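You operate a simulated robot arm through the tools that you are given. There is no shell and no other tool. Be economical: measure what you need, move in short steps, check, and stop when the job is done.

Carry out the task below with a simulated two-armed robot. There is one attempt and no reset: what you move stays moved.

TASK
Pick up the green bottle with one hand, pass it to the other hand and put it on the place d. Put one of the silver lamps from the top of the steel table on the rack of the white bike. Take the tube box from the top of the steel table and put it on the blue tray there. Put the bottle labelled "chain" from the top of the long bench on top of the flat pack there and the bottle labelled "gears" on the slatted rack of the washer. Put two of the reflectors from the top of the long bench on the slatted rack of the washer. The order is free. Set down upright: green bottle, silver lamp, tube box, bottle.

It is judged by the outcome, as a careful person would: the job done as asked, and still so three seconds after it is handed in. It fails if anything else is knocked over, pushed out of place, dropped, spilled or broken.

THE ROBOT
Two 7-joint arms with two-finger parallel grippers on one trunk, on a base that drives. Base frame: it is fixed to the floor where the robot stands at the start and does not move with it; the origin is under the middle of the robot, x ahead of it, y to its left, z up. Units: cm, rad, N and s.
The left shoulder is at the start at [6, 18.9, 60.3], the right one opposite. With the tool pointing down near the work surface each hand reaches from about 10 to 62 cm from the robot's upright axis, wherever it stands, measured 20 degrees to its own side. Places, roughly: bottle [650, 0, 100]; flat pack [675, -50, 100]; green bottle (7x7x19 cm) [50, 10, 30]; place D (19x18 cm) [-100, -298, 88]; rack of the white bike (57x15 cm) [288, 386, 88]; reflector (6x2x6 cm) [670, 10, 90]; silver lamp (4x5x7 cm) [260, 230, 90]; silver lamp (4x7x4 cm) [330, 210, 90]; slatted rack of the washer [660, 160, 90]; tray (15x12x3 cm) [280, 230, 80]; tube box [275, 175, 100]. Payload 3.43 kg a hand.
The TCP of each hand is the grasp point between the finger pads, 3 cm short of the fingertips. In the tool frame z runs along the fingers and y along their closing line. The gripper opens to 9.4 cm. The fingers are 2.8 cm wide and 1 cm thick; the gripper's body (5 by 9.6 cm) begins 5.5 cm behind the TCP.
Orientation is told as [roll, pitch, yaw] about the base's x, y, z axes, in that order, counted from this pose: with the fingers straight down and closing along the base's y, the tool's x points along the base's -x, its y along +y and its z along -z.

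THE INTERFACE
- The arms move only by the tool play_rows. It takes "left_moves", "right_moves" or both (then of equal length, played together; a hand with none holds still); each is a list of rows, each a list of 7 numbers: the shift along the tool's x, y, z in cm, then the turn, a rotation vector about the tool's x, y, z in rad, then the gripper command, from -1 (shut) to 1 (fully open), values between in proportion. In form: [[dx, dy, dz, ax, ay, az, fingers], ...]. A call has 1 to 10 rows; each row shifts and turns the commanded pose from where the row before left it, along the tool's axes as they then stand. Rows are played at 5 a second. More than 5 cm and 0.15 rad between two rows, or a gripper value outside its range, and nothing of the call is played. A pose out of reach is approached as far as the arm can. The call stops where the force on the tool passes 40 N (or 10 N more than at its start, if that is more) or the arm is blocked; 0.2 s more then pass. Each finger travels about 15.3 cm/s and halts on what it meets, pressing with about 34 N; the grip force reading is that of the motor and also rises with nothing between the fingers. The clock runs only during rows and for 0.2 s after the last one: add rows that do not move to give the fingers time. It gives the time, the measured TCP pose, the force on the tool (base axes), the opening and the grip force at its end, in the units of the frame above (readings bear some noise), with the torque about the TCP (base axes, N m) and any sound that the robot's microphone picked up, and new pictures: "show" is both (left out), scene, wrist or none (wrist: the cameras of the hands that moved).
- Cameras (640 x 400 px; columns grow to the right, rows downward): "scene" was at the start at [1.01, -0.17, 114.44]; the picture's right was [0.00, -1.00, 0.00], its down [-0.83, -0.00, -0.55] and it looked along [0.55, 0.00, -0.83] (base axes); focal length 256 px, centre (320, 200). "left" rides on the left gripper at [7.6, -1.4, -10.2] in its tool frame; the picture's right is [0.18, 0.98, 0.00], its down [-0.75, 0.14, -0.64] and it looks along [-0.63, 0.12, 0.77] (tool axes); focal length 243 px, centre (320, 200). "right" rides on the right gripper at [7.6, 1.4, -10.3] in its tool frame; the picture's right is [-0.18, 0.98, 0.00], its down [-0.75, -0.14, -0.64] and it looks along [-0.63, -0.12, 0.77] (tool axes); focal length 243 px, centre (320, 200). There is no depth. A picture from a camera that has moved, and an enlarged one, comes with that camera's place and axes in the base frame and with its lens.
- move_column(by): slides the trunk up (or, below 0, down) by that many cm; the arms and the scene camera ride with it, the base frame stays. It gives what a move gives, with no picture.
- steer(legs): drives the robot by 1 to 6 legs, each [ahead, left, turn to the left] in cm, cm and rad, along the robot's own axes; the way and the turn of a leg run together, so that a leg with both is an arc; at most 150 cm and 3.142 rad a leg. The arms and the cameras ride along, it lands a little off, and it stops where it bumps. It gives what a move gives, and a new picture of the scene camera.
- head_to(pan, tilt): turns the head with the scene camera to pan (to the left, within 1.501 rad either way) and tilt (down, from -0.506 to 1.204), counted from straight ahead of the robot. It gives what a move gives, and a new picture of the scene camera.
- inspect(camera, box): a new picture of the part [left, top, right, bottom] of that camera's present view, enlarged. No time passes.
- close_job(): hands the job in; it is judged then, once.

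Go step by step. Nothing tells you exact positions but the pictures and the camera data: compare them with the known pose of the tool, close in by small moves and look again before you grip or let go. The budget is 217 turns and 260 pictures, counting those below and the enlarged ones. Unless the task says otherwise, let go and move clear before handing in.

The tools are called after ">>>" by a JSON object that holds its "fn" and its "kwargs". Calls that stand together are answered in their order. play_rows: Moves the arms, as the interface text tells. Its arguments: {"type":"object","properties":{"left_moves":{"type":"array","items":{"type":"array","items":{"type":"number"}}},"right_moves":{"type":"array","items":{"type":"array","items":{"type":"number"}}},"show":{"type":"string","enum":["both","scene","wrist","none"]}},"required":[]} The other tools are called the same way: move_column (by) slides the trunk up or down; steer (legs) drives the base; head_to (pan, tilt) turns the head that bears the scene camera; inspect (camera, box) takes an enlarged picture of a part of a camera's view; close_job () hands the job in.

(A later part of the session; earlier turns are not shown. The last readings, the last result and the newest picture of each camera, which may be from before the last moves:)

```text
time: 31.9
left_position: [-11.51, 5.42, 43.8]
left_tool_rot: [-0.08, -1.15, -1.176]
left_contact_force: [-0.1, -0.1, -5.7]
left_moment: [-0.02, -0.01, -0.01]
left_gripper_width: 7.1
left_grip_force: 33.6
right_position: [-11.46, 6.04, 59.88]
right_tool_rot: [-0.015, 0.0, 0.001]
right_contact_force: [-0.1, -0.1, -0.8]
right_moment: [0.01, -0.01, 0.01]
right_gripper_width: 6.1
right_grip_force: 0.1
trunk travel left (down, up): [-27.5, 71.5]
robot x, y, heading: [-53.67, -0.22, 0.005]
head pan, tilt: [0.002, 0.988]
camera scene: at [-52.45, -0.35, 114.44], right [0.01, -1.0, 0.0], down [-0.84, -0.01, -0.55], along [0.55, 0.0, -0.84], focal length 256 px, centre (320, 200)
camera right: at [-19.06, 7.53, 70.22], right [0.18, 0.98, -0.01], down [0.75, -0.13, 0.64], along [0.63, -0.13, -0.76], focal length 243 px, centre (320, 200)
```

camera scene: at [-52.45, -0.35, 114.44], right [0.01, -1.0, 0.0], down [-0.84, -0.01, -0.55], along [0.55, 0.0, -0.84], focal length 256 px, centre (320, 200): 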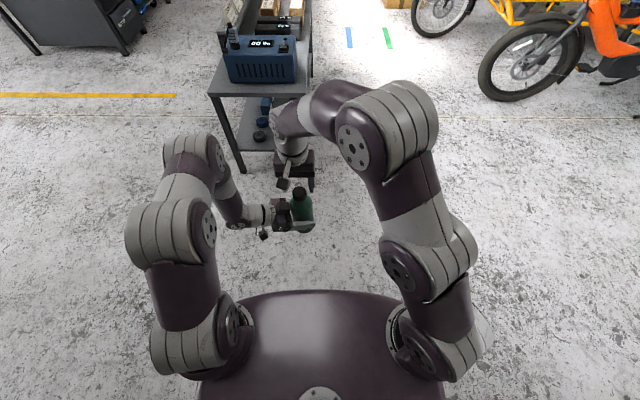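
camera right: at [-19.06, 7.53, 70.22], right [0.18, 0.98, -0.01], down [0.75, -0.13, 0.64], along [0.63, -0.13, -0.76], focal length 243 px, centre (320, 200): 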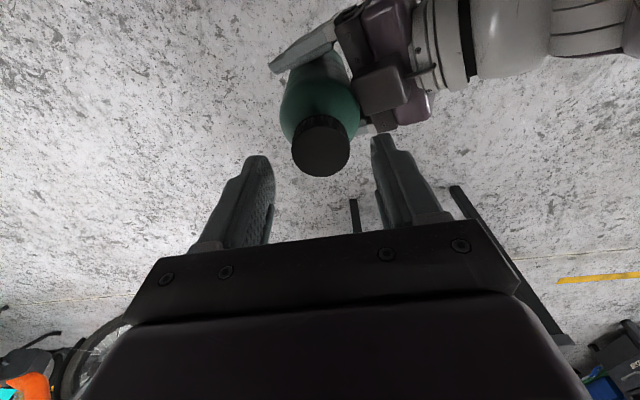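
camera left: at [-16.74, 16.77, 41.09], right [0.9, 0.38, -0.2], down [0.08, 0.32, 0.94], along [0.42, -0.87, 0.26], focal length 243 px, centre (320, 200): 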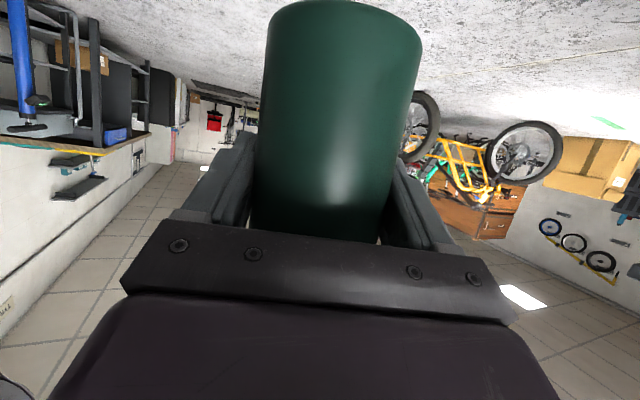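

Well centred. I lower onto the cap and close.

>>> {"fn": "play_rows", "kwargs": {"right_moves": [[0, 0, 3, 0, 0, 0, 0.3], [0, 0, 3, 0, 0, 0, 0.3], [0, 0, 0, 0, 0, 0, 0.3], [0, 0, 0, 0, 0, 0, -1], [0, 0, 0, 0, 0, 0, -1], [0, 0, 0, 0, 0, 0, -1]], "show": "both"}}

```text
time: 33.3
left_position: [-11.47, 5.48, 43.77]
left_tool_rot: [-0.083, -1.152, -1.175]
left_contact_force: [-0.9, 14.0, -14.5]
left_moment: [-0.98, 0.15, 0.06]
left_gripper_width: 7.11
left_grip_force: 34.2
right_position: [-11.24, 5.87, 54.01]
right_tool_rot: [-0.015, 0.0, 0.0]
right_contact_force: [0.8, -14.6, 7.3]
right_moment: [-0.49, -0.22, 0.03]
right_gripper_width: 5.99
right_grip_force: 34.4
trunk travel left (down, up): [-27.5, 71.5]
robot x, y, heading: [-53.52, -0.02, 0.0]
head pan, tilt: [0.002, 0.988]
camera scene: at [-52.45, -0.36, 114.44], right [0.01, -1.0, 0.0], down [-0.84, -0.01, -0.55], along [0.55, 0.0, -0.84], focal length 256 px, centre (320, 200)
camera right: at [-18.79, 7.45, 64.22], right [0.18, 0.98, -0.01], down [0.75, -0.13, 0.64], along [0.63, -0.13, -0.77], focal length 243 px, centre (320, 200)
```

scene: 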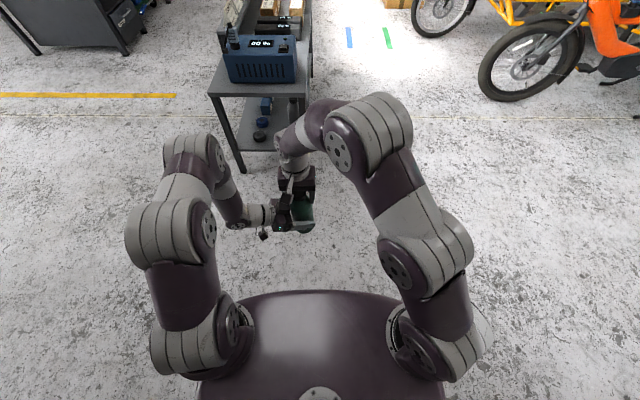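
right: 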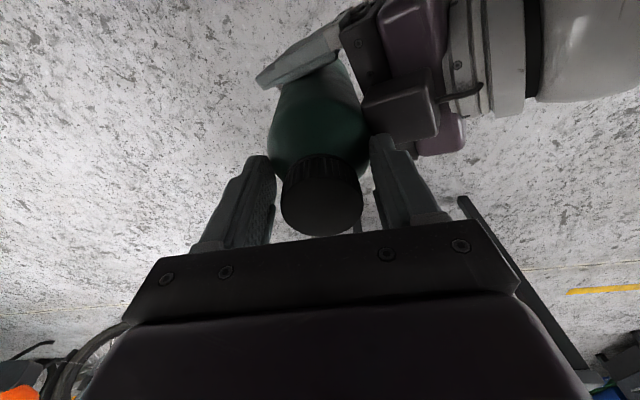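

The tips are on the bottle's shoulder (6 cm). I open, rise 2 cm and grip the cap itself.

>>> {"fn": "play_rows", "kwargs": {"right_moves": [[0, 0, 0, 0, 0, 0, 0.4], [0, 0, -2.1, 0, 0, 0, 0.4], [0, 0, 0, 0, 0, 0, -1], [0, 0, 0, 0, 0, 0, -1], [0, 0, 0, 0, 0, 0, -1]], "show": "wrist"}}

```text
time: 34.5
left_position: [-11.39, 5.54, 43.69]
left_tool_rot: [-0.079, -1.149, -1.179]
left_contact_force: [-2.1, 0.3, 1.2]
left_moment: [0.89, -0.14, -0.24]
left_gripper_width: 7.09
left_grip_force: 34.6
right_position: [-11.37, 5.97, 56.06]
right_tool_rot: [-0.016, 0.002, 0.001]
right_contact_force: [1.2, -1.7, -0.4]
right_moment: [-0.98, -0.11, 0.24]
right_gripper_width: 3.91
right_grip_force: 34.2
trunk travel left (down, up): [-27.5, 71.5]
robot x, y, heading: [-53.54, -0.54, 0.009]
head pan, tilt: [0.002, 0.988]
camera right: at [-18.85, 7.45, 66.28], right [0.18, 0.98, -0.01], down [0.75, -0.13, 0.64], along [0.63, -0.13, -0.77], focal length 243 px, centre (320, 200)
```

right: 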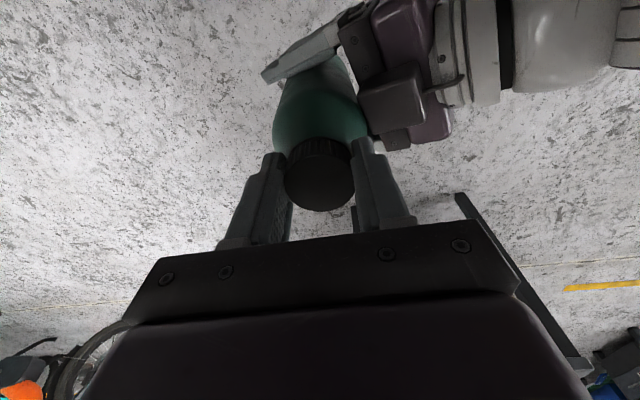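

The cap is gripped (3.9 cm). I release with the left hand and withdraw it.

>>> {"fn": "play_rows", "kwargs": {"left_moves": [[0, 0, 0, 0, 0, 0, 1], [0, 0, 0, 0, 0, 0, 1], [1.4, 0, -3.2, 0, 0, 0, 1], [1.4, 0, -3.2, 0, 0, 0, 1], [1.4, 0, -3.2, 0, 0, 0, 1], [1.4, 0, -3.2, 0, 0, 0, 1], [1.4, 0, -3.2, 0, 0, 0, 1]], "show": "both"}}

```text
time: 36.1
left_position: [-16.95, 22.04, 44.03]
left_tool_rot: [-0.08, -1.15, -1.178]
left_contact_force: [0.4, 0.7, 0.0]
left_moment: [-0.02, -0.01, -0.03]
left_gripper_width: 9.38
left_grip_force: 0.1
right_position: [-11.31, 6.05, 56.05]
right_tool_rot: [-0.013, 0.0, -0.002]
right_contact_force: [-0.5, -0.2, -0.7]
right_moment: [0.01, -0.03, 0.0]
right_gripper_width: 3.91
right_grip_force: 34.2
trunk travel left (down, up): [-27.5, 71.5]
robot x, y, heading: [-53.12, -0.08, 0.008]
head pan, tilt: [0.002, 0.988]
camera scene: at [-52.45, -0.35, 114.44], right [0.01, -1.0, 0.0], down [-0.84, -0.01, -0.55], along [0.55, 0.0, -0.84], focal length 256 px, centre (320, 200)
camera left: at [-22.23, 33.41, 41.27], right [0.9, 0.38, -0.2], down [0.08, 0.32, 0.94], along [0.42, -0.87, 0.26], focal length 243 px, centre (320, 200)
```

scene: 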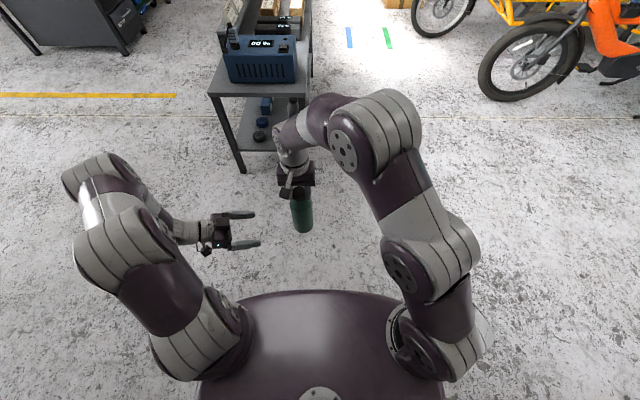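
left: 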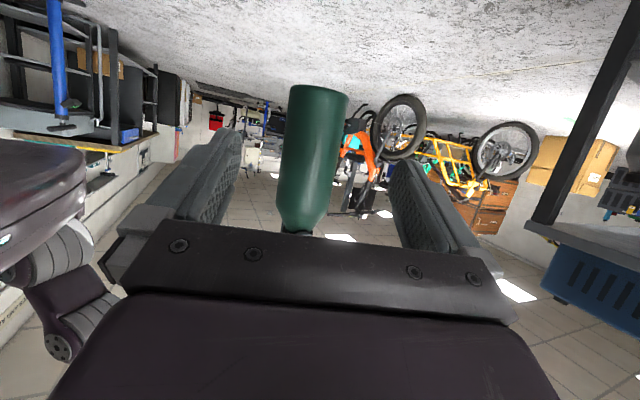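

The handover is done. Now I look to the right toward place D.

>>> {"fn": "head_to", "kwargs": {"pan": -1.4, "tilt": 0.35}}

>>> {"fn": "head_to", "kwargs": {"pan": -0.5, "tilt": 0.35}}

```text
time: 37.6
left_position: [-16.95, 21.94, 44.07]
left_tool_rot: [-0.082, -1.15, -1.178]
left_contact_force: [0.2, 0.0, 0.4]
left_moment: [-0.01, -0.03, -0.02]
left_gripper_width: 9.43
left_grip_force: 0.0
right_position: [-11.25, 5.99, 56.02]
right_tool_rot: [-0.013, -0.001, -0.001]
right_contact_force: [0.8, 0.4, 0.6]
right_moment: [0.01, 0.0, 0.02]
right_gripper_width: 3.92
right_grip_force: 33.9
trunk travel left (down, up): [-27.5, 71.5]
robot x, y, heading: [-53.31, -0.65, 0.005]
head pan, tilt: [-1.4, 0.351]
camera scene: at [-57.85, -9.57, 119.84], right [-0.98, -0.18, 0.0], down [-0.06, 0.34, -0.94], along [0.17, -0.92, -0.34], focal length 256 px, centre (320, 200)
```

scene: 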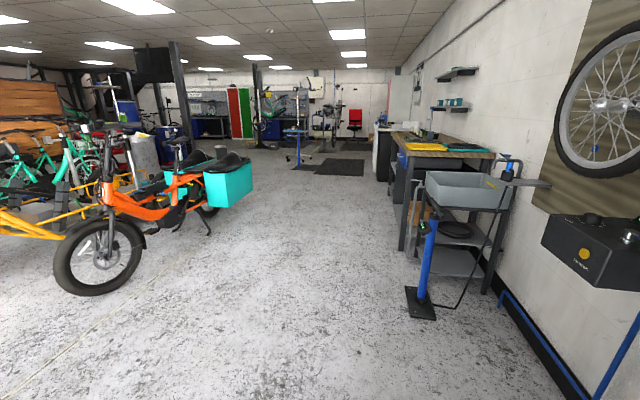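

```text
time: 38.8
left_position: [-16.94, 22.06, 44.02]
left_tool_rot: [-0.08, -1.15, -1.178]
left_contact_force: [-0.2, 0.2, -0.1]
left_moment: [0.01, -0.03, 0.01]
left_gripper_width: 9.39
left_grip_force: 0.0
right_position: [-11.26, 5.89, 56.1]
right_tool_rot: [-0.014, 0.0, 0.0]
right_contact_force: [-0.6, -0.6, 0.7]
right_moment: [-0.01, -0.04, 0.0]
right_gripper_width: 3.88
right_grip_force: 33.8
trunk travel left (down, up): [-27.5, 71.5]
robot x, y, heading: [-53.61, -0.01, 0.009]
head pan, tilt: [-0.499, 0.351]
camera scene: at [-51.29, -4.82, 119.83], right [-0.47, -0.88, 0.0], down [-0.3, 0.16, -0.94], along [0.83, -0.45, -0.34], focal length 256 px, centre (320, 200)
```

scene: 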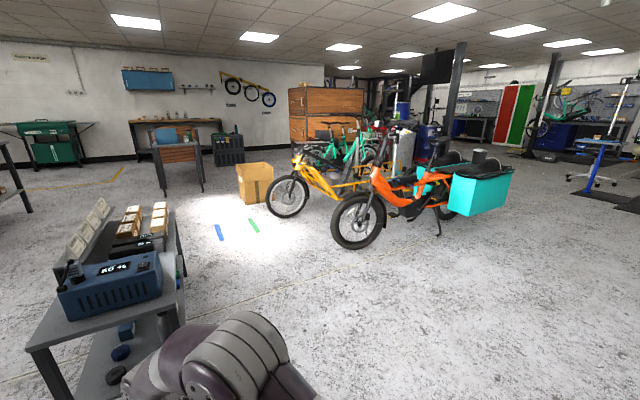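

>>> {"fn": "head_to", "kwargs": {"pan": -1.4, "tilt": 0.35}}

>>> {"fn": "inspect", "kwargs": {"camera": "scene", "box": [360, 100, 560, 320]}}

```text
time: 40.0
left_position: [-16.89, 22.03, 44.05]
left_tool_rot: [-0.08, -1.151, -1.178]
left_contact_force: [0.0, 0.0, 0.2]
left_moment: [0.02, 0.01, 0.02]
left_gripper_width: 9.39
left_grip_force: 0.1
right_position: [-11.32, 5.97, 56.04]
right_tool_rot: [-0.015, -0.002, -0.001]
right_contact_force: [0.3, 0.4, -0.6]
right_moment: [-0.03, -0.02, -0.02]
right_gripper_width: 3.93
right_grip_force: 34.0
trunk travel left (down, up): [-27.5, 71.5]
robot x, y, heading: [-53.69, -0.39, 0.003]
head pan, tilt: [-1.4, 0.351]
camera scene: at [-57.85, -9.57, 119.84], right [-0.98, -0.18, 0.0], down [-0.06, 0.34, -0.94], along [0.17, -0.92, -0.34], focal length 256 px, centre (320, 200)
```

scene: 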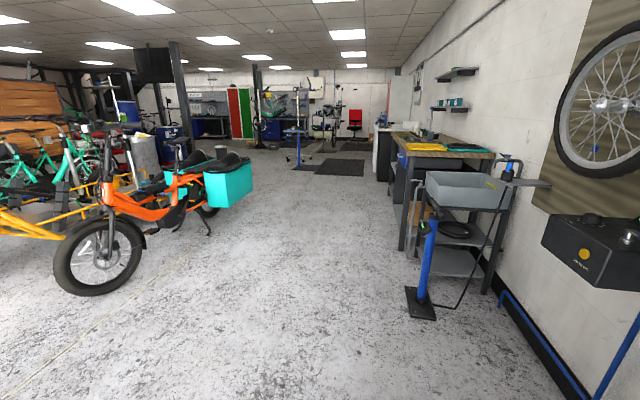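

```text
1.82 times, centred on (460, 210) of scene
camera zoom: at [-57.85, -9.57, 119.84], right [-0.98, -0.18, 0.0], down [-0.06, 0.34, -0.94], along [0.17, -0.92, -0.34], focal length 466 px, centre (66, 182)
```

zoom: 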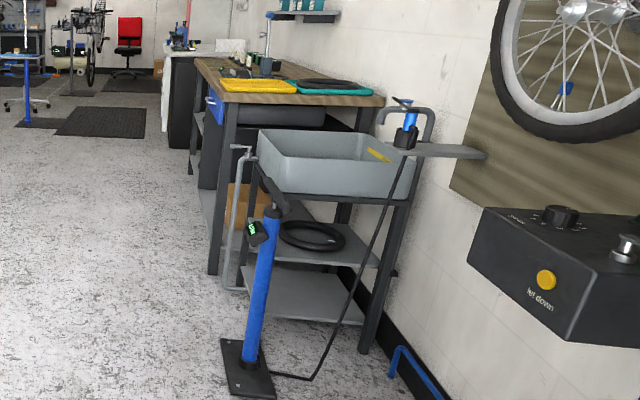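

Place D is on the workbench along the wall at right (front edge x≈-87, top z≈85-88). The aisle is clear, so I drive down it and turn to face the bench from x≈-20.

>>> {"fn": "steer", "kwargs": {"legs": [[0, 0, -1.571], [150, 30, 0], [150, 0, 0], [0, 0, -1.571]]}}

>>> {"fn": "head_to", "kwargs": {"pan": 0, "tilt": 0.5}}

```text
refused: leg 2 is longer than a leg can be; nothing moved
```

```text
time: 41.5
left_position: [-16.87, 21.93, 43.96]
left_tool_rot: [-0.08, -1.15, -1.178]
left_contact_force: [0.1, -0.1, 0.5]
left_moment: [-0.04, -0.02, 0.03]
left_gripper_width: 9.39
left_grip_force: 0.1
right_position: [-11.17, 5.84, 56.06]
right_tool_rot: [-0.015, 0.001, -0.001]
right_contact_force: [-0.3, 0.3, 0.0]
right_moment: [-0.03, 0.02, 0.0]
right_gripper_width: 3.91
right_grip_force: 33.7
trunk travel left (down, up): [-27.5, 71.5]
robot x, y, heading: [-53.67, -0.19, 0.005]
head pan, tilt: [0.0, 0.499]
camera scene: at [-50.39, -0.36, 118.47], right [0.0, -1.0, 0.0], down [-0.48, 0.0, -0.88], along [0.88, 0.0, -0.48], focal length 256 px, centre (320, 200)
```

scene: 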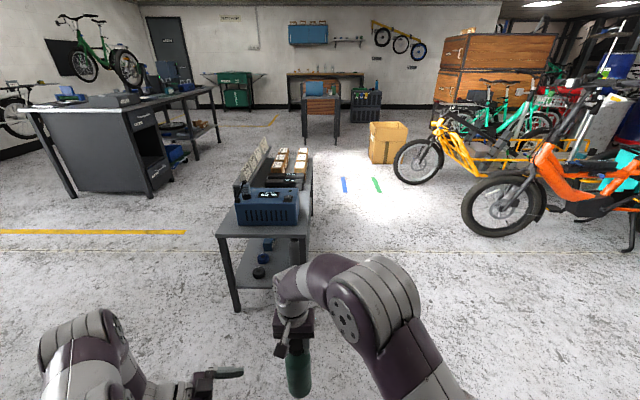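

>>> {"fn": "steer", "kwargs": {"legs": [[0, 0, -1.571], [145, 30, 0], [150, 0, 0], [0, 0, -1.571]]}}

>>> {"fn": "move_column", "kwargs": {"by": 55}}

```text
time: 63.5
left_position: [-56.0, -316.77, 44.11]
left_tool_rot: [-0.08, -1.152, 1.981]
left_contact_force: [0.3, -0.2, 0.1]
left_moment: [0.0, -0.06, 0.0]
left_gripper_width: 9.38
left_grip_force: 0.1
right_position: [-61.82, -300.88, 56.1]
right_tool_rot: [-0.015, -0.001, -3.123]
right_contact_force: [-0.6, -0.2, 0.2]
right_moment: [-0.02, 0.0, 0.03]
right_gripper_width: 3.89
right_grip_force: 33.9
trunk travel left (down, up): [-27.5, 71.5]
robot x, y, heading: [-19.46, -293.71, -3.119]
head pan, tilt: [0.0, 0.499]
camera scene: at [-22.87, -294.22, 118.46], right [-0.02, 1.0, 0.0], down [0.48, 0.01, -0.88], along [-0.88, -0.02, -0.48], focal length 256 px, centre (320, 200)
```

scene: 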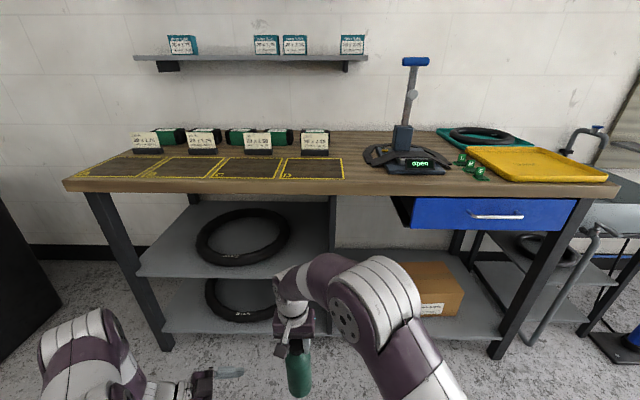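

```text
refused: 55 is not a number from -40 to 40
```

Areas A-D are marked on the bench, D the rightmost. I raise the column and look.

>>> {"fn": "move_column", "kwargs": {"by": 40}}

>>> {"fn": "move_column", "kwargs": {"by": 20}}

>>> {"fn": "head_to", "kwargs": {"pan": 0, "tilt": 0.95}}

>>> {"fn": "inspect", "kwargs": {"camera": "scene", "box": [160, 40, 480, 240]}}

```text
time: 67.3
left_position: [-55.81, -316.85, 83.96]
left_tool_rot: [-0.079, -1.148, 1.981]
left_contact_force: [-0.3, -0.2, -0.4]
left_moment: [0.0, -0.02, 0.01]
left_gripper_width: 9.4
left_grip_force: 0.1
right_position: [-61.8, -300.89, 96.11]
right_tool_rot: [-0.014, 0.0, -3.123]
right_contact_force: [0.8, 0.2, -5.9]
right_moment: [-0.02, 0.01, 0.01]
right_gripper_width: 3.87
right_grip_force: 34.2
trunk travel left (down, up): [-67.5, 31.5]
robot x, y, heading: [-19.67, -293.78, -3.117]
head pan, tilt: [0.0, 0.499]
```

```text
time: 69.5
left_position: [-55.94, -316.76, 104.06]
left_tool_rot: [-0.08, -1.151, 1.98]
left_contact_force: [-0.2, 0.0, -0.2]
left_moment: [-0.02, 0.0, -0.01]
left_gripper_width: 9.37
left_grip_force: 0.1
right_position: [-61.87, -300.87, 116.06]
right_tool_rot: [-0.015, 0.0, -3.122]
right_contact_force: [0.6, -0.3, -6.4]
right_moment: [-0.01, -0.02, 0.02]
right_gripper_width: 3.88
right_grip_force: 34.1
trunk travel left (down, up): [-87.5, 11.5]
robot x, y, heading: [-19.75, -293.82, -3.12]
head pan, tilt: [0.0, 0.499]
```

```text
time: 70.3
left_position: [-55.91, -316.84, 104.04]
left_tool_rot: [-0.08, -1.15, 1.98]
left_contact_force: [-0.3, -0.1, -0.3]
left_moment: [-0.01, 0.02, -0.04]
left_gripper_width: 9.41
left_grip_force: 0.2
right_position: [-61.9, -300.92, 116.03]
right_tool_rot: [-0.015, 0.0, -3.121]
right_contact_force: [-0.5, -0.6, -6.3]
right_moment: [0.0, -0.02, 0.01]
right_gripper_width: 3.9
right_grip_force: 34.3
trunk travel left (down, up): [-87.5, 11.5]
robot x, y, heading: [-19.51, -293.91, -3.118]
head pan, tilt: [0.0, 0.949]
camera scene: at [-21.07, -294.18, 174.72], right [-0.02, 1.0, 0.0], down [0.81, 0.02, -0.58], along [-0.58, -0.01, -0.81], focal length 256 px, centre (320, 200)
```

scene: 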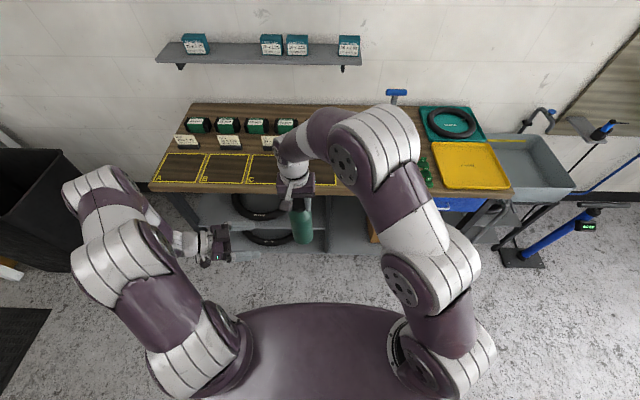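

```text
2.00 times, centred on (320, 140) of scene
camera zoom: at [-21.07, -294.18, 174.72], right [-0.02, 1.0, 0.0], down [0.81, 0.02, -0.58], along [-0.58, -0.01, -0.81], focal length 512 px, centre (320, 320)
```

zoom: 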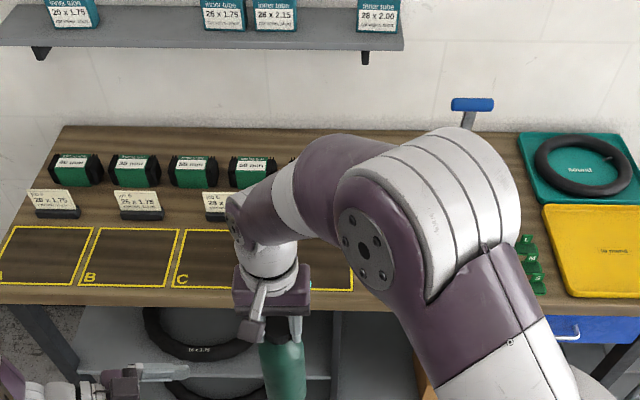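

D's centre is about (-99.5, -298). I drive 26 cm closer.

>>> {"fn": "steer", "kwargs": {"legs": [[26, 0, 0]]}}

>>> {"fn": "inspect", "kwargs": {"camera": "right", "box": [0, 0, 640, 400]}}

```text
time: 72.2
left_position: [-82.72, -317.31, 104.04]
left_tool_rot: [-0.08, -1.15, 1.978]
left_contact_force: [-0.4, -0.2, 0.0]
left_moment: [-0.03, 0.05, -0.02]
left_gripper_width: 9.4
left_grip_force: 0.1
right_position: [-88.52, -301.43, 116.1]
right_tool_rot: [-0.013, 0.0, -3.124]
right_contact_force: [-0.6, -0.9, -6.0]
right_moment: [-0.05, -0.01, 0.0]
right_gripper_width: 3.9
right_grip_force: 33.6
trunk travel left (down, up): [-87.5, 11.5]
robot x, y, heading: [-46.65, -294.49, -3.118]
head pan, tilt: [0.0, 0.949]
camera scene: at [-47.75, -294.78, 174.72], right [-0.02, 1.0, 0.0], down [0.81, 0.02, -0.58], along [-0.58, -0.01, -0.81], focal length 256 px, centre (320, 200)
```

scene: 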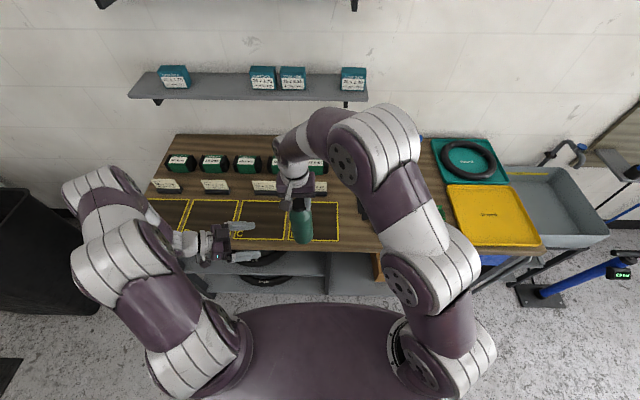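

```text
1.00 times, centred on (320, 200) of right (not enlarged: the box is as wide or as high as the picture)
camera zoom: at [-80.93, -302.86, 126.33], right [-0.17, -0.99, -0.01], down [-0.76, 0.12, 0.64], along [-0.63, 0.12, -0.76], focal length 243 px, centre (320, 200)
```

zoom: 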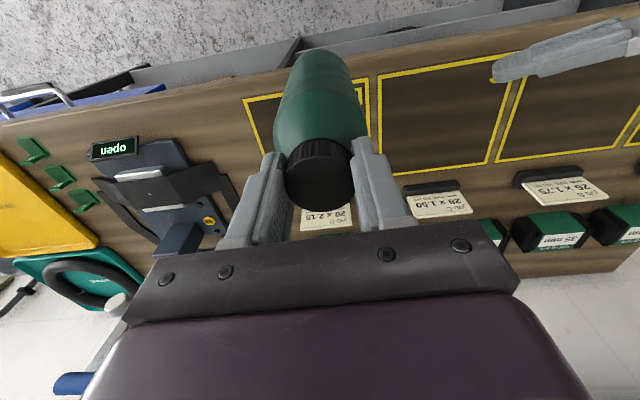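

I move the bottle over D's centre and lower most of the way.

>>> {"fn": "play_rows", "kwargs": {"right_moves": [[-3.83, -1.13, 0, 0, 0, 0, -1], [-3.83, -1.13, 0, 0, 0, 0, -1], [-3.83, -1.13, 0, 0, 0, 0, -1], [0, 0, 3.5, 0, 0, 0, -1], [0, 0, 3, 0, 0, 0, -1]], "show": "both"}}

```text
time: 73.5
left_position: [-82.8, -317.27, 104.02]
left_tool_rot: [-0.081, -1.151, 1.98]
left_contact_force: [-0.4, 0.6, -0.9]
left_moment: [-0.01, 0.0, -0.03]
left_gripper_width: 9.41
left_grip_force: 0.0
right_position: [-98.82, -297.27, 108.32]
right_tool_rot: [-0.013, 0.002, -3.123]
right_contact_force: [-1.1, 0.1, -6.3]
right_moment: [-0.03, -0.01, 0.01]
right_gripper_width: 3.91
right_grip_force: 34.1
right hand out of reach, approached as far as the arm can: row 3
trunk travel left (down, up): [-87.5, 11.5]
robot x, y, heading: [-46.55, -294.71, -3.12]
head pan, tilt: [0.0, 0.949]
camera scene: at [-48.06, -294.82, 174.72], right [-0.02, 1.0, 0.0], down [0.81, 0.02, -0.58], along [-0.58, -0.01, -0.81], focal length 256 px, centre (320, 200)
camera right: at [-91.17, -298.87, 118.53], right [-0.17, -0.99, -0.01], down [-0.76, 0.12, 0.64], along [-0.63, 0.12, -0.77], focal length 243 px, centre (320, 200)
```

scene: 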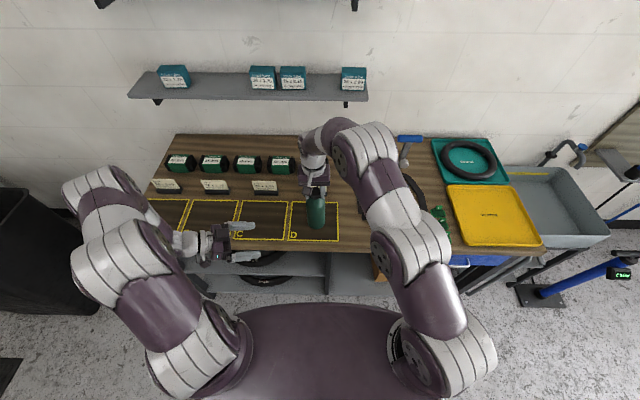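
right: 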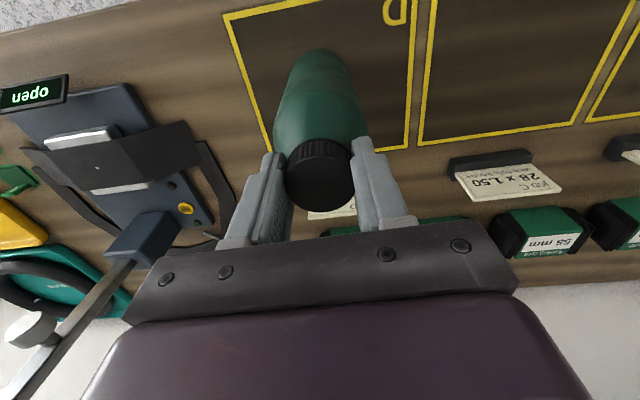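

Over D. I lower in small steps until it touches.

>>> {"fn": "play_rows", "kwargs": {"right_moves": [[0, 0, 0.5, 0, 0, 0, -1], [0, 0, 0.4, 0, 0, 0, -1], [0, 0, 0.3, 0, 0, 0, -1]], "show": "wrist"}}

```text
time: 74.2
left_position: [-82.7, -317.4, 104.09]
left_tool_rot: [-0.077, -1.151, 1.977]
left_contact_force: [0.1, 0.0, -0.4]
left_moment: [-0.03, 0.01, -0.01]
left_gripper_width: 9.39
left_grip_force: 0.0
right_position: [-98.78, -297.27, 107.5]
right_tool_rot: [-0.012, -0.006, -3.124]
right_contact_force: [0.9, 0.1, 8.6]
right_moment: [-0.04, -0.02, 0.02]
right_gripper_width: 3.9
right_grip_force: 33.5
trunk travel left (down, up): [-87.5, 11.5]
robot x, y, heading: [-46.56, -294.52, -3.123]
head pan, tilt: [0.0, 0.949]
camera right: at [-90.98, -298.8, 117.62], right [-0.17, -0.99, -0.01], down [-0.75, 0.12, 0.65], along [-0.64, 0.12, -0.76], focal length 243 px, centre (320, 200)
```

right: 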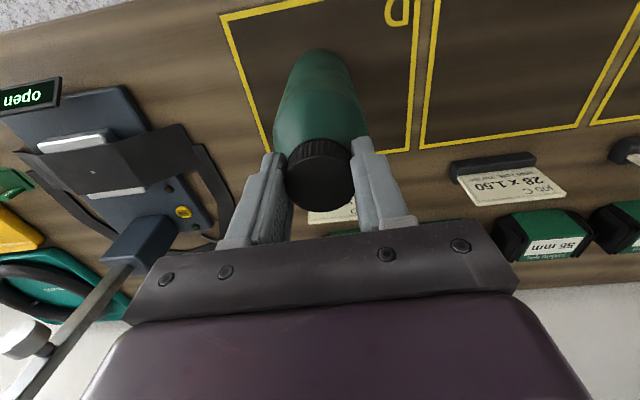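

It is standing with contact, so I release and rise.

>>> {"fn": "play_rows", "kwargs": {"right_moves": [[0, 0, 0, 0, 0, 0, 0.3], [0, 0, 0, 0, 0, 0, 0.3], [0, 0, -3, 0, 0, 0, 0.3], [0, 0, -3, 0, 0, 0, 0.3], [0, 0, -3, 0, 0, 0, 0.3], [4, 1, 0, 0, 0, 0, 0.3], [4, 0, 0, 0, 0, 0, 0.3]], "show": "both"}}

```text
time: 75.8
left_position: [-82.64, -317.41, 104.11]
left_tool_rot: [-0.074, -1.15, 1.976]
left_contact_force: [0.0, -0.5, -0.1]
left_moment: [0.0, -0.02, 0.06]
left_gripper_width: 9.39
left_grip_force: 0.1
right_position: [-89.91, -297.93, 115.79]
right_tool_rot: [-0.015, -0.002, -3.125]
right_contact_force: [0.2, 0.4, -0.5]
right_moment: [0.03, 0.03, -0.02]
right_gripper_width: 6.13
right_grip_force: 0.1
right hand out of reach, approached as far as the arm can: row 5
trunk travel left (down, up): [-87.5, 11.5]
robot x, y, heading: [-46.53, -294.4, -3.121]
head pan, tilt: [0.0, 0.949]
camera scene: at [-47.58, -294.74, 174.72], right [-0.02, 1.0, 0.0], down [0.81, 0.02, -0.58], along [-0.58, -0.01, -0.81], focal length 256 px, centre (320, 200)
camera right: at [-82.18, -299.46, 125.98], right [-0.17, -0.99, -0.01], down [-0.76, 0.12, 0.64], along [-0.63, 0.12, -0.76], focal length 243 px, centre (320, 200)
```

scene: 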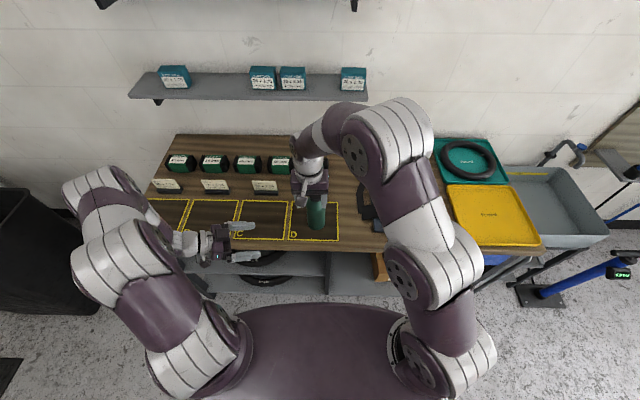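
right: 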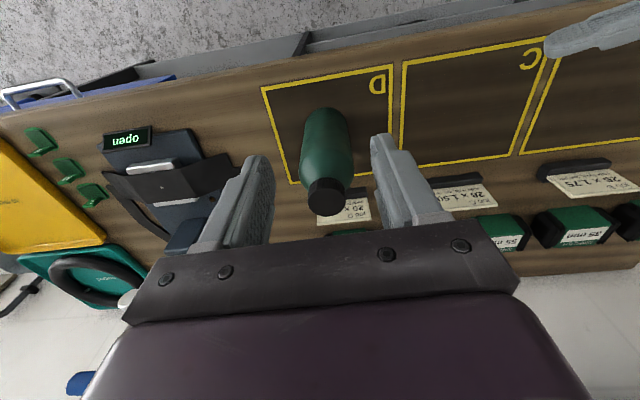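

The green bottle stands on D. I back away and return the left hand to a downward pose.

>>> {"fn": "steer", "kwargs": {"legs": [[-30, 0, 0]]}}

>>> {"fn": "play_rows", "kwargs": {"left_moves": [[0, 0, 0, -0.135, -0.005, -0.059, 1], [0, 0, 0, -0.135, -0.005, -0.059, 1], [0, 0, 0, -0.135, -0.005, -0.059, 1], [0, 0, 0, -0.135, -0.005, -0.059, 1], [0, 0, 0, -0.135, -0.005, -0.059, 1], [0, 0, 0, -0.135, -0.005, -0.059, 1], [0, 0, 0, -0.135, -0.005, -0.059, 1], [0, 0, 0, -0.135, -0.005, -0.059, 1]], "show": "none"}}

>>> {"fn": "play_rows", "kwargs": {"left_moves": [[0, 0, 0, 0, 0.144, 0, 1], [0, 0, 0, 0, 0.144, 0, 1], [0, 0, 0, 0, 0.144, 0, 1], [0, 0, 0, 0, 0.144, 0, 1], [0, 0, 0, 0, 0.144, 0, 1], [0, 0, 0, 0, 0.144, 0, 1], [0, 0, 0, 0, 0.144, 0, 1], [0, 0, 0, 0, 0.144, 0, 1]], "show": "scene"}}

```text
time: 77.9
left_position: [-52.63, -316.75, 104.01]
left_tool_rot: [-0.082, -1.15, 1.981]
left_contact_force: [0.4, 0.3, 0.2]
left_moment: [-0.01, 0.04, 0.0]
left_gripper_width: 9.39
left_grip_force: 0.0
right_position: [-59.95, -297.47, 115.69]
right_tool_rot: [-0.014, 0.002, -3.124]
right_contact_force: [0.1, 0.0, -0.3]
right_moment: [0.01, -0.01, -0.01]
right_gripper_width: 6.1
right_grip_force: 0.0
trunk travel left (down, up): [-87.5, 11.5]
robot x, y, heading: [-16.2, -293.47, -3.121]
head pan, tilt: [0.0, 0.949]
camera scene: at [-17.76, -294.12, 174.71], right [-0.02, 1.0, 0.0], down [0.81, 0.02, -0.58], along [-0.58, -0.01, -0.81], focal length 256 px, centre (320, 200)
```

scene: 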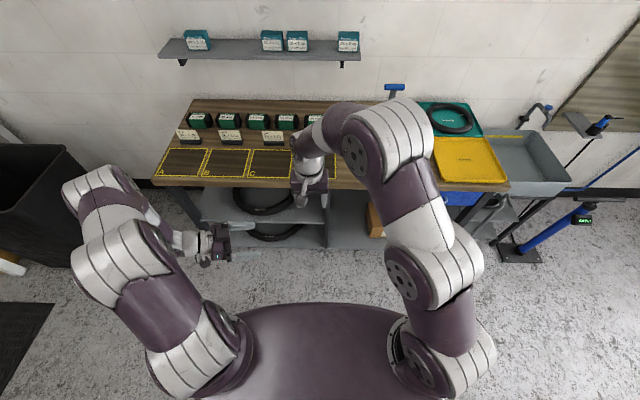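

```text
time: 79.7
left_position: [-53.11, -317.05, 104.43]
left_tool_rot: [-0.044, -1.177, 3.127]
left_contact_force: [0.4, -0.3, -1.0]
left_moment: [-0.02, 0.04, 0.05]
left_gripper_width: 9.4
left_grip_force: 0.1
right_position: [-59.79, -297.35, 115.68]
right_tool_rot: [-0.013, 0.001, -3.124]
right_contact_force: [-0.2, -0.3, 0.0]
right_moment: [0.03, -0.02, -0.01]
right_gripper_width: 6.1
right_grip_force: 0.0
trunk travel left (down, up): [-87.5, 11.5]
robot x, y, heading: [-16.33, -293.97, -3.121]
head pan, tilt: [0.0, 0.949]
```

```text
time: 81.5
left_position: [-52.69, -317.46, 104.09]
left_tool_rot: [-0.002, -0.084, 3.088]
left_contact_force: [-0.7, 0.9, -0.2]
left_moment: [0.04, 0.02, 0.02]
left_gripper_width: 9.39
left_grip_force: 0.0
left hand out of reach, approached as far as the arm can: row 8
right_position: [-59.83, -297.4, 115.65]
right_tool_rot: [-0.014, 0.002, -3.125]
right_contact_force: [0.6, -0.1, 0.6]
right_moment: [0.0, -0.04, 0.02]
right_gripper_width: 6.13
right_grip_force: 0.1
trunk travel left (down, up): [-87.5, 11.5]
robot x, y, heading: [-16.29, -293.8, -3.116]
head pan, tilt: [0.0, 0.949]
camera scene: at [-17.74, -294.13, 174.71], right [-0.02, 1.0, 0.0], down [0.81, 0.02, -0.58], along [-0.58, -0.01, -0.81], focal length 256 px, centre (320, 200)
```

scene: 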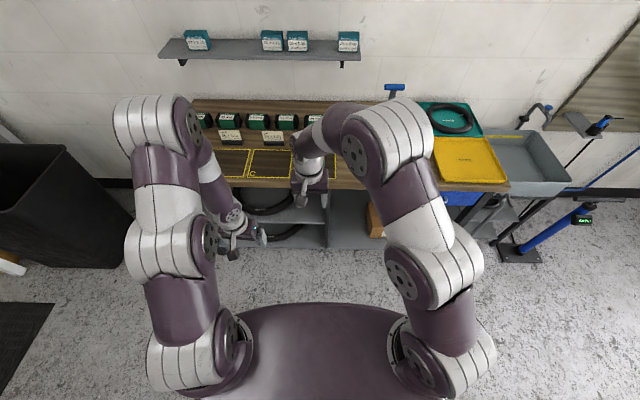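

Both hands point down. I drive back up the aisle to about (-46, 100), facing the steel table area.

>>> {"fn": "steer", "kwargs": {"legs": [[0, 0, -1.595], [145, 25, 0], [150, 0, 0], [100, 0, 0], [0, 0, -1.571]]}}

>>> {"fn": "head_to", "kwargs": {"pan": 0.3, "tilt": 0.35}}

```text
time: 108.4
left_position: [8.33, 122.85, 104.02]
left_tool_rot: [-0.002, -0.089, -0.115]
left_contact_force: [-0.3, -0.1, 0.1]
left_moment: [0.0, 0.01, 0.02]
left_gripper_width: 9.39
left_grip_force: 0.0
right_position: [14.16, 102.53, 115.77]
right_tool_rot: [-0.014, -0.001, -0.044]
right_contact_force: [0.1, -0.3, 0.3]
right_moment: [0.03, 0.04, -0.04]
right_gripper_width: 6.12
right_grip_force: 0.0
trunk travel left (down, up): [-87.5, 11.5]
robot x, y, heading: [-29.69, 101.6, -0.038]
head pan, tilt: [0.0, 0.949]
camera scene: at [-28.35, 101.47, 174.72], right [-0.04, -1.0, 0.0], down [-0.81, 0.03, -0.58], along [0.58, -0.02, -0.81], focal length 256 px, centre (320, 200)
```

scene: 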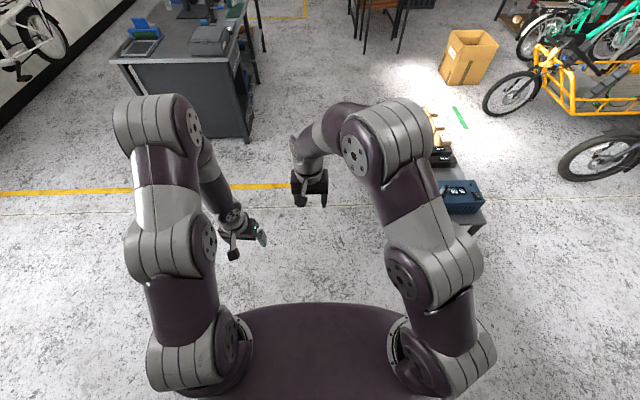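

```text
time: 109.4
left_position: [8.36, 122.77, 104.16]
left_tool_rot: [-0.002, -0.089, -0.116]
left_contact_force: [-0.2, -0.2, -0.2]
left_moment: [0.01, -0.01, -0.04]
left_gripper_width: 9.41
left_grip_force: 0.0
right_position: [14.18, 102.53, 115.64]
right_tool_rot: [-0.016, 0.001, -0.044]
right_contact_force: [0.0, -0.3, -0.6]
right_moment: [-0.01, -0.02, 0.0]
right_gripper_width: 6.09
right_grip_force: 0.1
trunk travel left (down, up): [-87.5, 11.5]
robot x, y, heading: [-29.33, 101.93, -0.038]
head pan, tilt: [0.3, 0.351]
camera scene: at [-26.61, 104.15, 179.83], right [0.26, -0.97, 0.0], down [-0.33, -0.09, -0.94], along [0.91, 0.24, -0.34], focal length 256 px, centre (320, 200)
```

scene: 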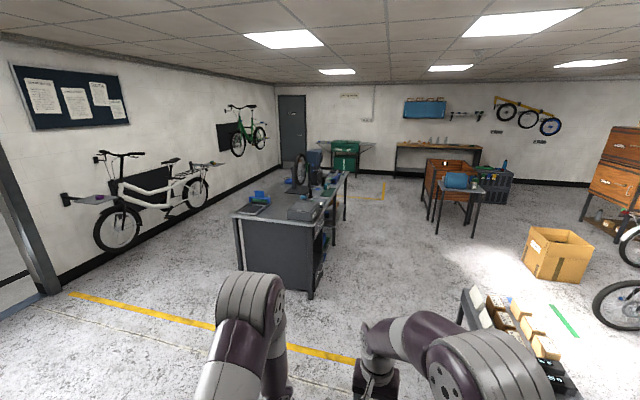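

>>> {"fn": "inspect", "kwargs": {"camera": "scene", "box": [220, 130, 380, 230]}}

>>> {"fn": "inspect", "kwargs": {"camera": "scene", "box": [50, 120, 250, 260]}}

```text
4.00 times, centred on (300, 180) of scene
camera zoom: at [-26.61, 104.15, 179.83], right [0.26, -0.97, 0.0], down [-0.33, -0.09, -0.94], along [0.91, 0.24, -0.34], focal length 1024 px, centre (400, 280)
```

zoom: 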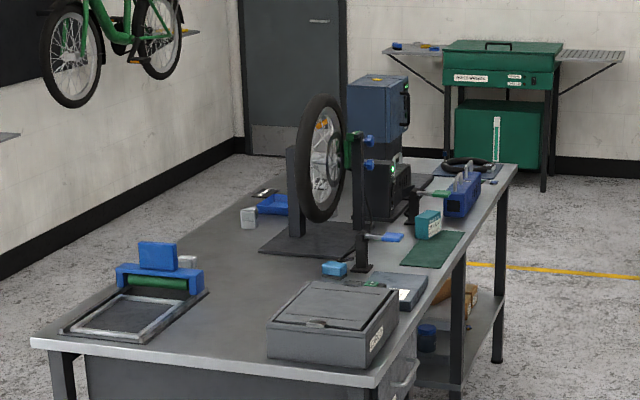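

```text
2.86 times, centred on (150, 190) of scene
camera zoom: at [-26.61, 104.15, 179.83], right [0.26, -0.97, 0.0], down [-0.33, -0.09, -0.94], along [0.91, 0.24, -0.34], focal length 732 px, centre (806, 229)
```

zoom: 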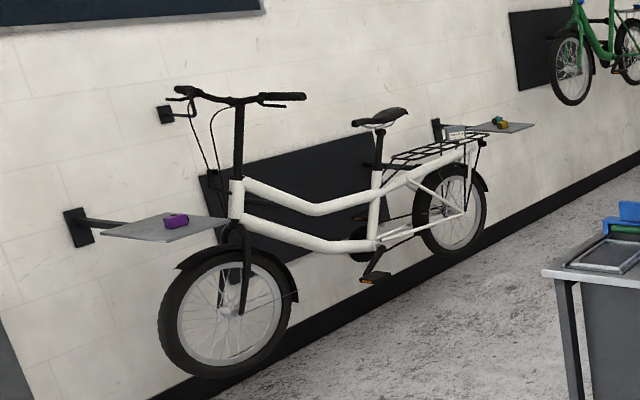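

The steel table spans x 167–375, y 160–247; the tube box is near the right edge (272,174), and lamp and blue tray are near the left edge. I drive along the right side and face the table.

>>> {"fn": "steer", "kwargs": {"legs": [[0, 0, 0.038], [143, 0, 0], [143, 0, 0], [0, 0, 1.571]]}}

>>> {"fn": "move_column", "kwargs": {"by": -15}}

>>> {"fn": "head_to", "kwargs": {"pan": 0, "tilt": 0.7}}

```text
time: 127.5
left_position: [231.03, 133.6, 104.0]
left_tool_rot: [-0.001, -0.09, 1.549]
left_contact_force: [-0.4, 1.0, -0.6]
left_moment: [0.01, 0.04, -0.02]
left_gripper_width: 9.4
left_grip_force: 0.0
right_position: [250.74, 141.12, 115.71]
right_tool_rot: [-0.014, 0.0, 1.62]
right_contact_force: [-0.7, 0.3, -0.3]
right_moment: [0.01, 0.01, 0.02]
right_gripper_width: 6.09
right_grip_force: 0.1
trunk travel left (down, up): [-87.5, 11.5]
robot x, y, heading: [255.81, 97.74, 1.625]
head pan, tilt: [0.3, 0.351]
camera scene: at [252.62, 100.31, 179.84], right [0.94, 0.35, 0.0], down [0.12, -0.32, -0.94], along [-0.33, 0.88, -0.34], focal length 256 px, centre (320, 200)
```

scene: 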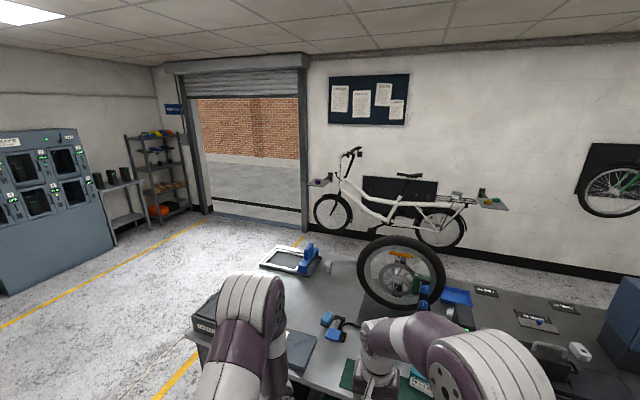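

```text
time: 129.3
left_position: [231.07, 133.48, 89.1]
left_tool_rot: [-0.001, -0.09, 1.547]
left_contact_force: [0.0, 0.2, 0.3]
left_moment: [-0.04, 0.03, 0.01]
left_gripper_width: 9.4
left_grip_force: 0.0
right_position: [250.68, 141.29, 100.79]
right_tool_rot: [-0.014, 0.0, 1.619]
right_contact_force: [1.4, 0.1, 0.3]
right_moment: [0.0, 0.0, 0.01]
right_gripper_width: 6.09
right_grip_force: 0.0
trunk travel left (down, up): [-72.5, 26.5]
robot x, y, heading: [255.48, 97.59, 1.624]
head pan, tilt: [0.3, 0.351]
```

```text
time: 130.1
left_position: [231.03, 133.68, 89.06]
left_tool_rot: [-0.003, -0.089, 1.548]
left_contact_force: [0.3, 0.2, 0.4]
left_moment: [-0.01, 0.0, 0.01]
left_gripper_width: 9.39
left_grip_force: 0.1
right_position: [250.7, 141.23, 100.75]
right_tool_rot: [-0.014, 0.0, 1.619]
right_contact_force: [0.3, -0.3, -0.2]
right_moment: [0.0, -0.02, 0.0]
right_gripper_width: 6.11
right_grip_force: 0.1
trunk travel left (down, up): [-72.5, 26.5]
robot x, y, heading: [255.8, 98.04, 1.631]
head pan, tilt: [0.0, 0.7]
camera scene: at [255.37, 100.06, 161.7], right [1.0, 0.05, 0.0], down [0.04, -0.64, -0.77], along [-0.04, 0.76, -0.64], focal length 256 px, centre (320, 200)
```

scene: 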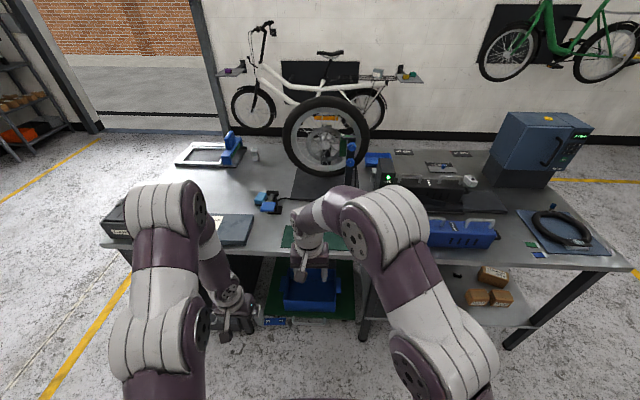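

I raise the left hand, straighten heading and approach the table edge, then look with the right wrist camera.

>>> {"fn": "play_rows", "kwargs": {"left_moves": [[0, 0, -4, 0, 0.08, 0, 1], [0, 0, -4, 0, 0, 0, 1], [0, 0, -4, 0, 0, 0, 1], [0, 0, -3, 0, 0, 0, 1]], "right_moves": [[0, 0, -2, 0, 0, 0, 1], [0, 0, -2, 0, 0, 0, 1], [0, 0, 0, 0, 0, 0, 1], [0, 0, 0, 0, 0, 0, 1]], "show": "none"}}

>>> {"fn": "steer", "kwargs": {"legs": [[0, 0, -0.06], [15, 0, 0]]}}

>>> {"fn": "inspect", "kwargs": {"camera": "right", "box": [0, 0, 640, 400]}}

```text
time: 131.1
left_position: [231.34, 130.74, 95.9]
left_tool_rot: [-0.003, -0.011, 1.55]
left_contact_force: [0.1, -0.9, 0.3]
left_moment: [0.0, -0.01, 0.03]
left_gripper_width: 9.39
left_grip_force: 0.0
left hand out of reach, approached as far as the arm can: row 1, 2, 3
right_position: [250.62, 140.94, 104.9]
right_tool_rot: [-0.014, -0.002, 1.62]
right_contact_force: [-0.4, -0.2, 0.4]
right_moment: [0.0, 0.01, 0.0]
right_gripper_width: 9.42
right_grip_force: 0.0
trunk travel left (down, up): [-72.5, 26.5]
robot x, y, heading: [255.56, 97.37, 1.624]
head pan, tilt: [0.0, 0.7]
```

```text
time: 132.9
left_position: [233.32, 147.12, 95.88]
left_tool_rot: [-0.003, -0.01, 1.489]
left_contact_force: [0.1, -0.2, 0.3]
left_moment: [0.01, -0.04, 0.01]
left_gripper_width: 9.41
left_grip_force: 0.0
right_position: [253.08, 156.13, 104.9]
right_tool_rot: [-0.014, 0.001, 1.561]
right_contact_force: [0.4, 0.3, 0.1]
right_moment: [0.0, -0.01, 0.0]
right_gripper_width: 9.39
right_grip_force: 0.0
trunk travel left (down, up): [-72.5, 26.5]
robot x, y, heading: [255.94, 112.39, 1.564]
head pan, tilt: [0.0, 0.7]
camera scene: at [255.61, 114.71, 161.7], right [1.0, -0.01, 0.0], down [0.0, -0.64, -0.77], along [0.0, 0.77, -0.64], focal length 256 px, centre (320, 200)
```

scene: 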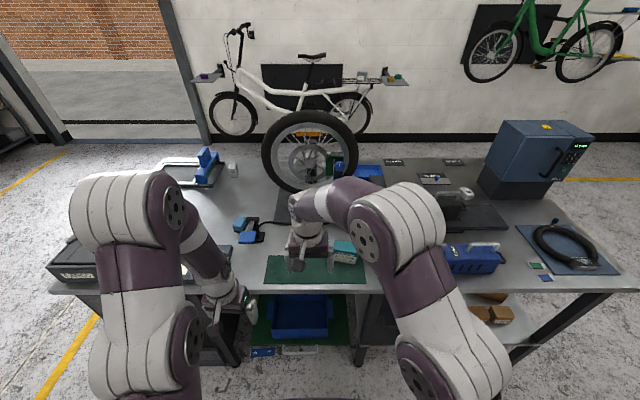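

```text
1.00 times, centred on (320, 200) of right (not enlarged: the box is as wide or as high as the picture)
camera zoom: at [251.63, 148.43, 115.06], right [-0.98, 0.19, -0.01], down [0.14, 0.75, 0.64], along [0.14, 0.63, -0.76], focal length 243 px, centre (320, 200)
```

zoom: 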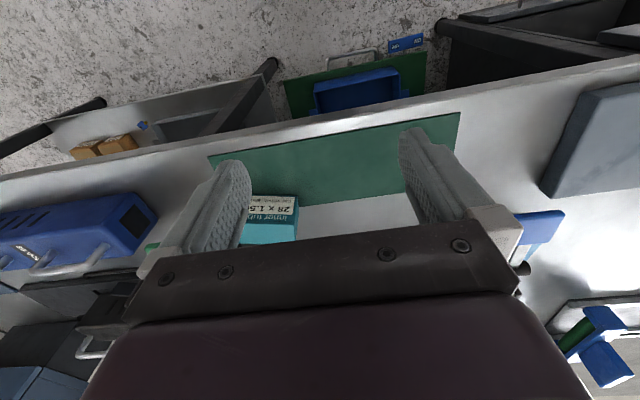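

The tube box is around (266, 176) with its label facing me. I shift the right hand over it for a better look.

>>> {"fn": "play_rows", "kwargs": {"right_moves": [[-2.5, -4, 0, 0, 0, 0, 1], [-2.5, -4, 0, 0, 0, 0, 1], [-2.5, -4, 0, 0, 0, 0, 1]], "show": "both"}}

```text
time: 133.7
left_position: [233.49, 147.09, 95.84]
left_tool_rot: [0.0, -0.006, 1.49]
left_contact_force: [0.9, 0.6, -0.8]
left_moment: [0.03, -0.02, -0.01]
left_gripper_width: 9.4
left_grip_force: 0.0
right_position: [265.39, 163.23, 104.81]
right_tool_rot: [-0.014, 0.002, 1.56]
right_contact_force: [0.1, 0.1, -0.5]
right_moment: [-0.01, 0.03, 0.02]
right_gripper_width: 9.41
right_grip_force: 0.0
trunk travel left (down, up): [-72.5, 26.5]
robot x, y, heading: [255.6, 112.39, 1.562]
head pan, tilt: [0.0, 0.7]
camera scene: at [255.75, 114.85, 161.69], right [1.0, -0.01, 0.0], down [0.0, -0.64, -0.76], along [0.0, 0.76, -0.64], focal length 256 px, centre (320, 200)
camera right: at [263.73, 155.61, 115.01], right [-0.98, 0.19, -0.01], down [0.14, 0.75, 0.64], along [0.14, 0.63, -0.77], focal length 243 px, centre (320, 200)
```

scene: 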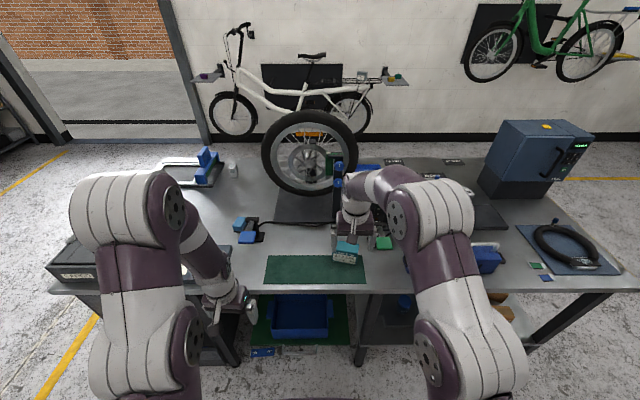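
right: 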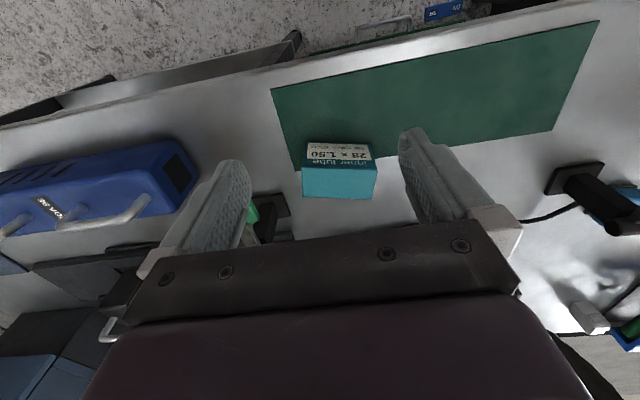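

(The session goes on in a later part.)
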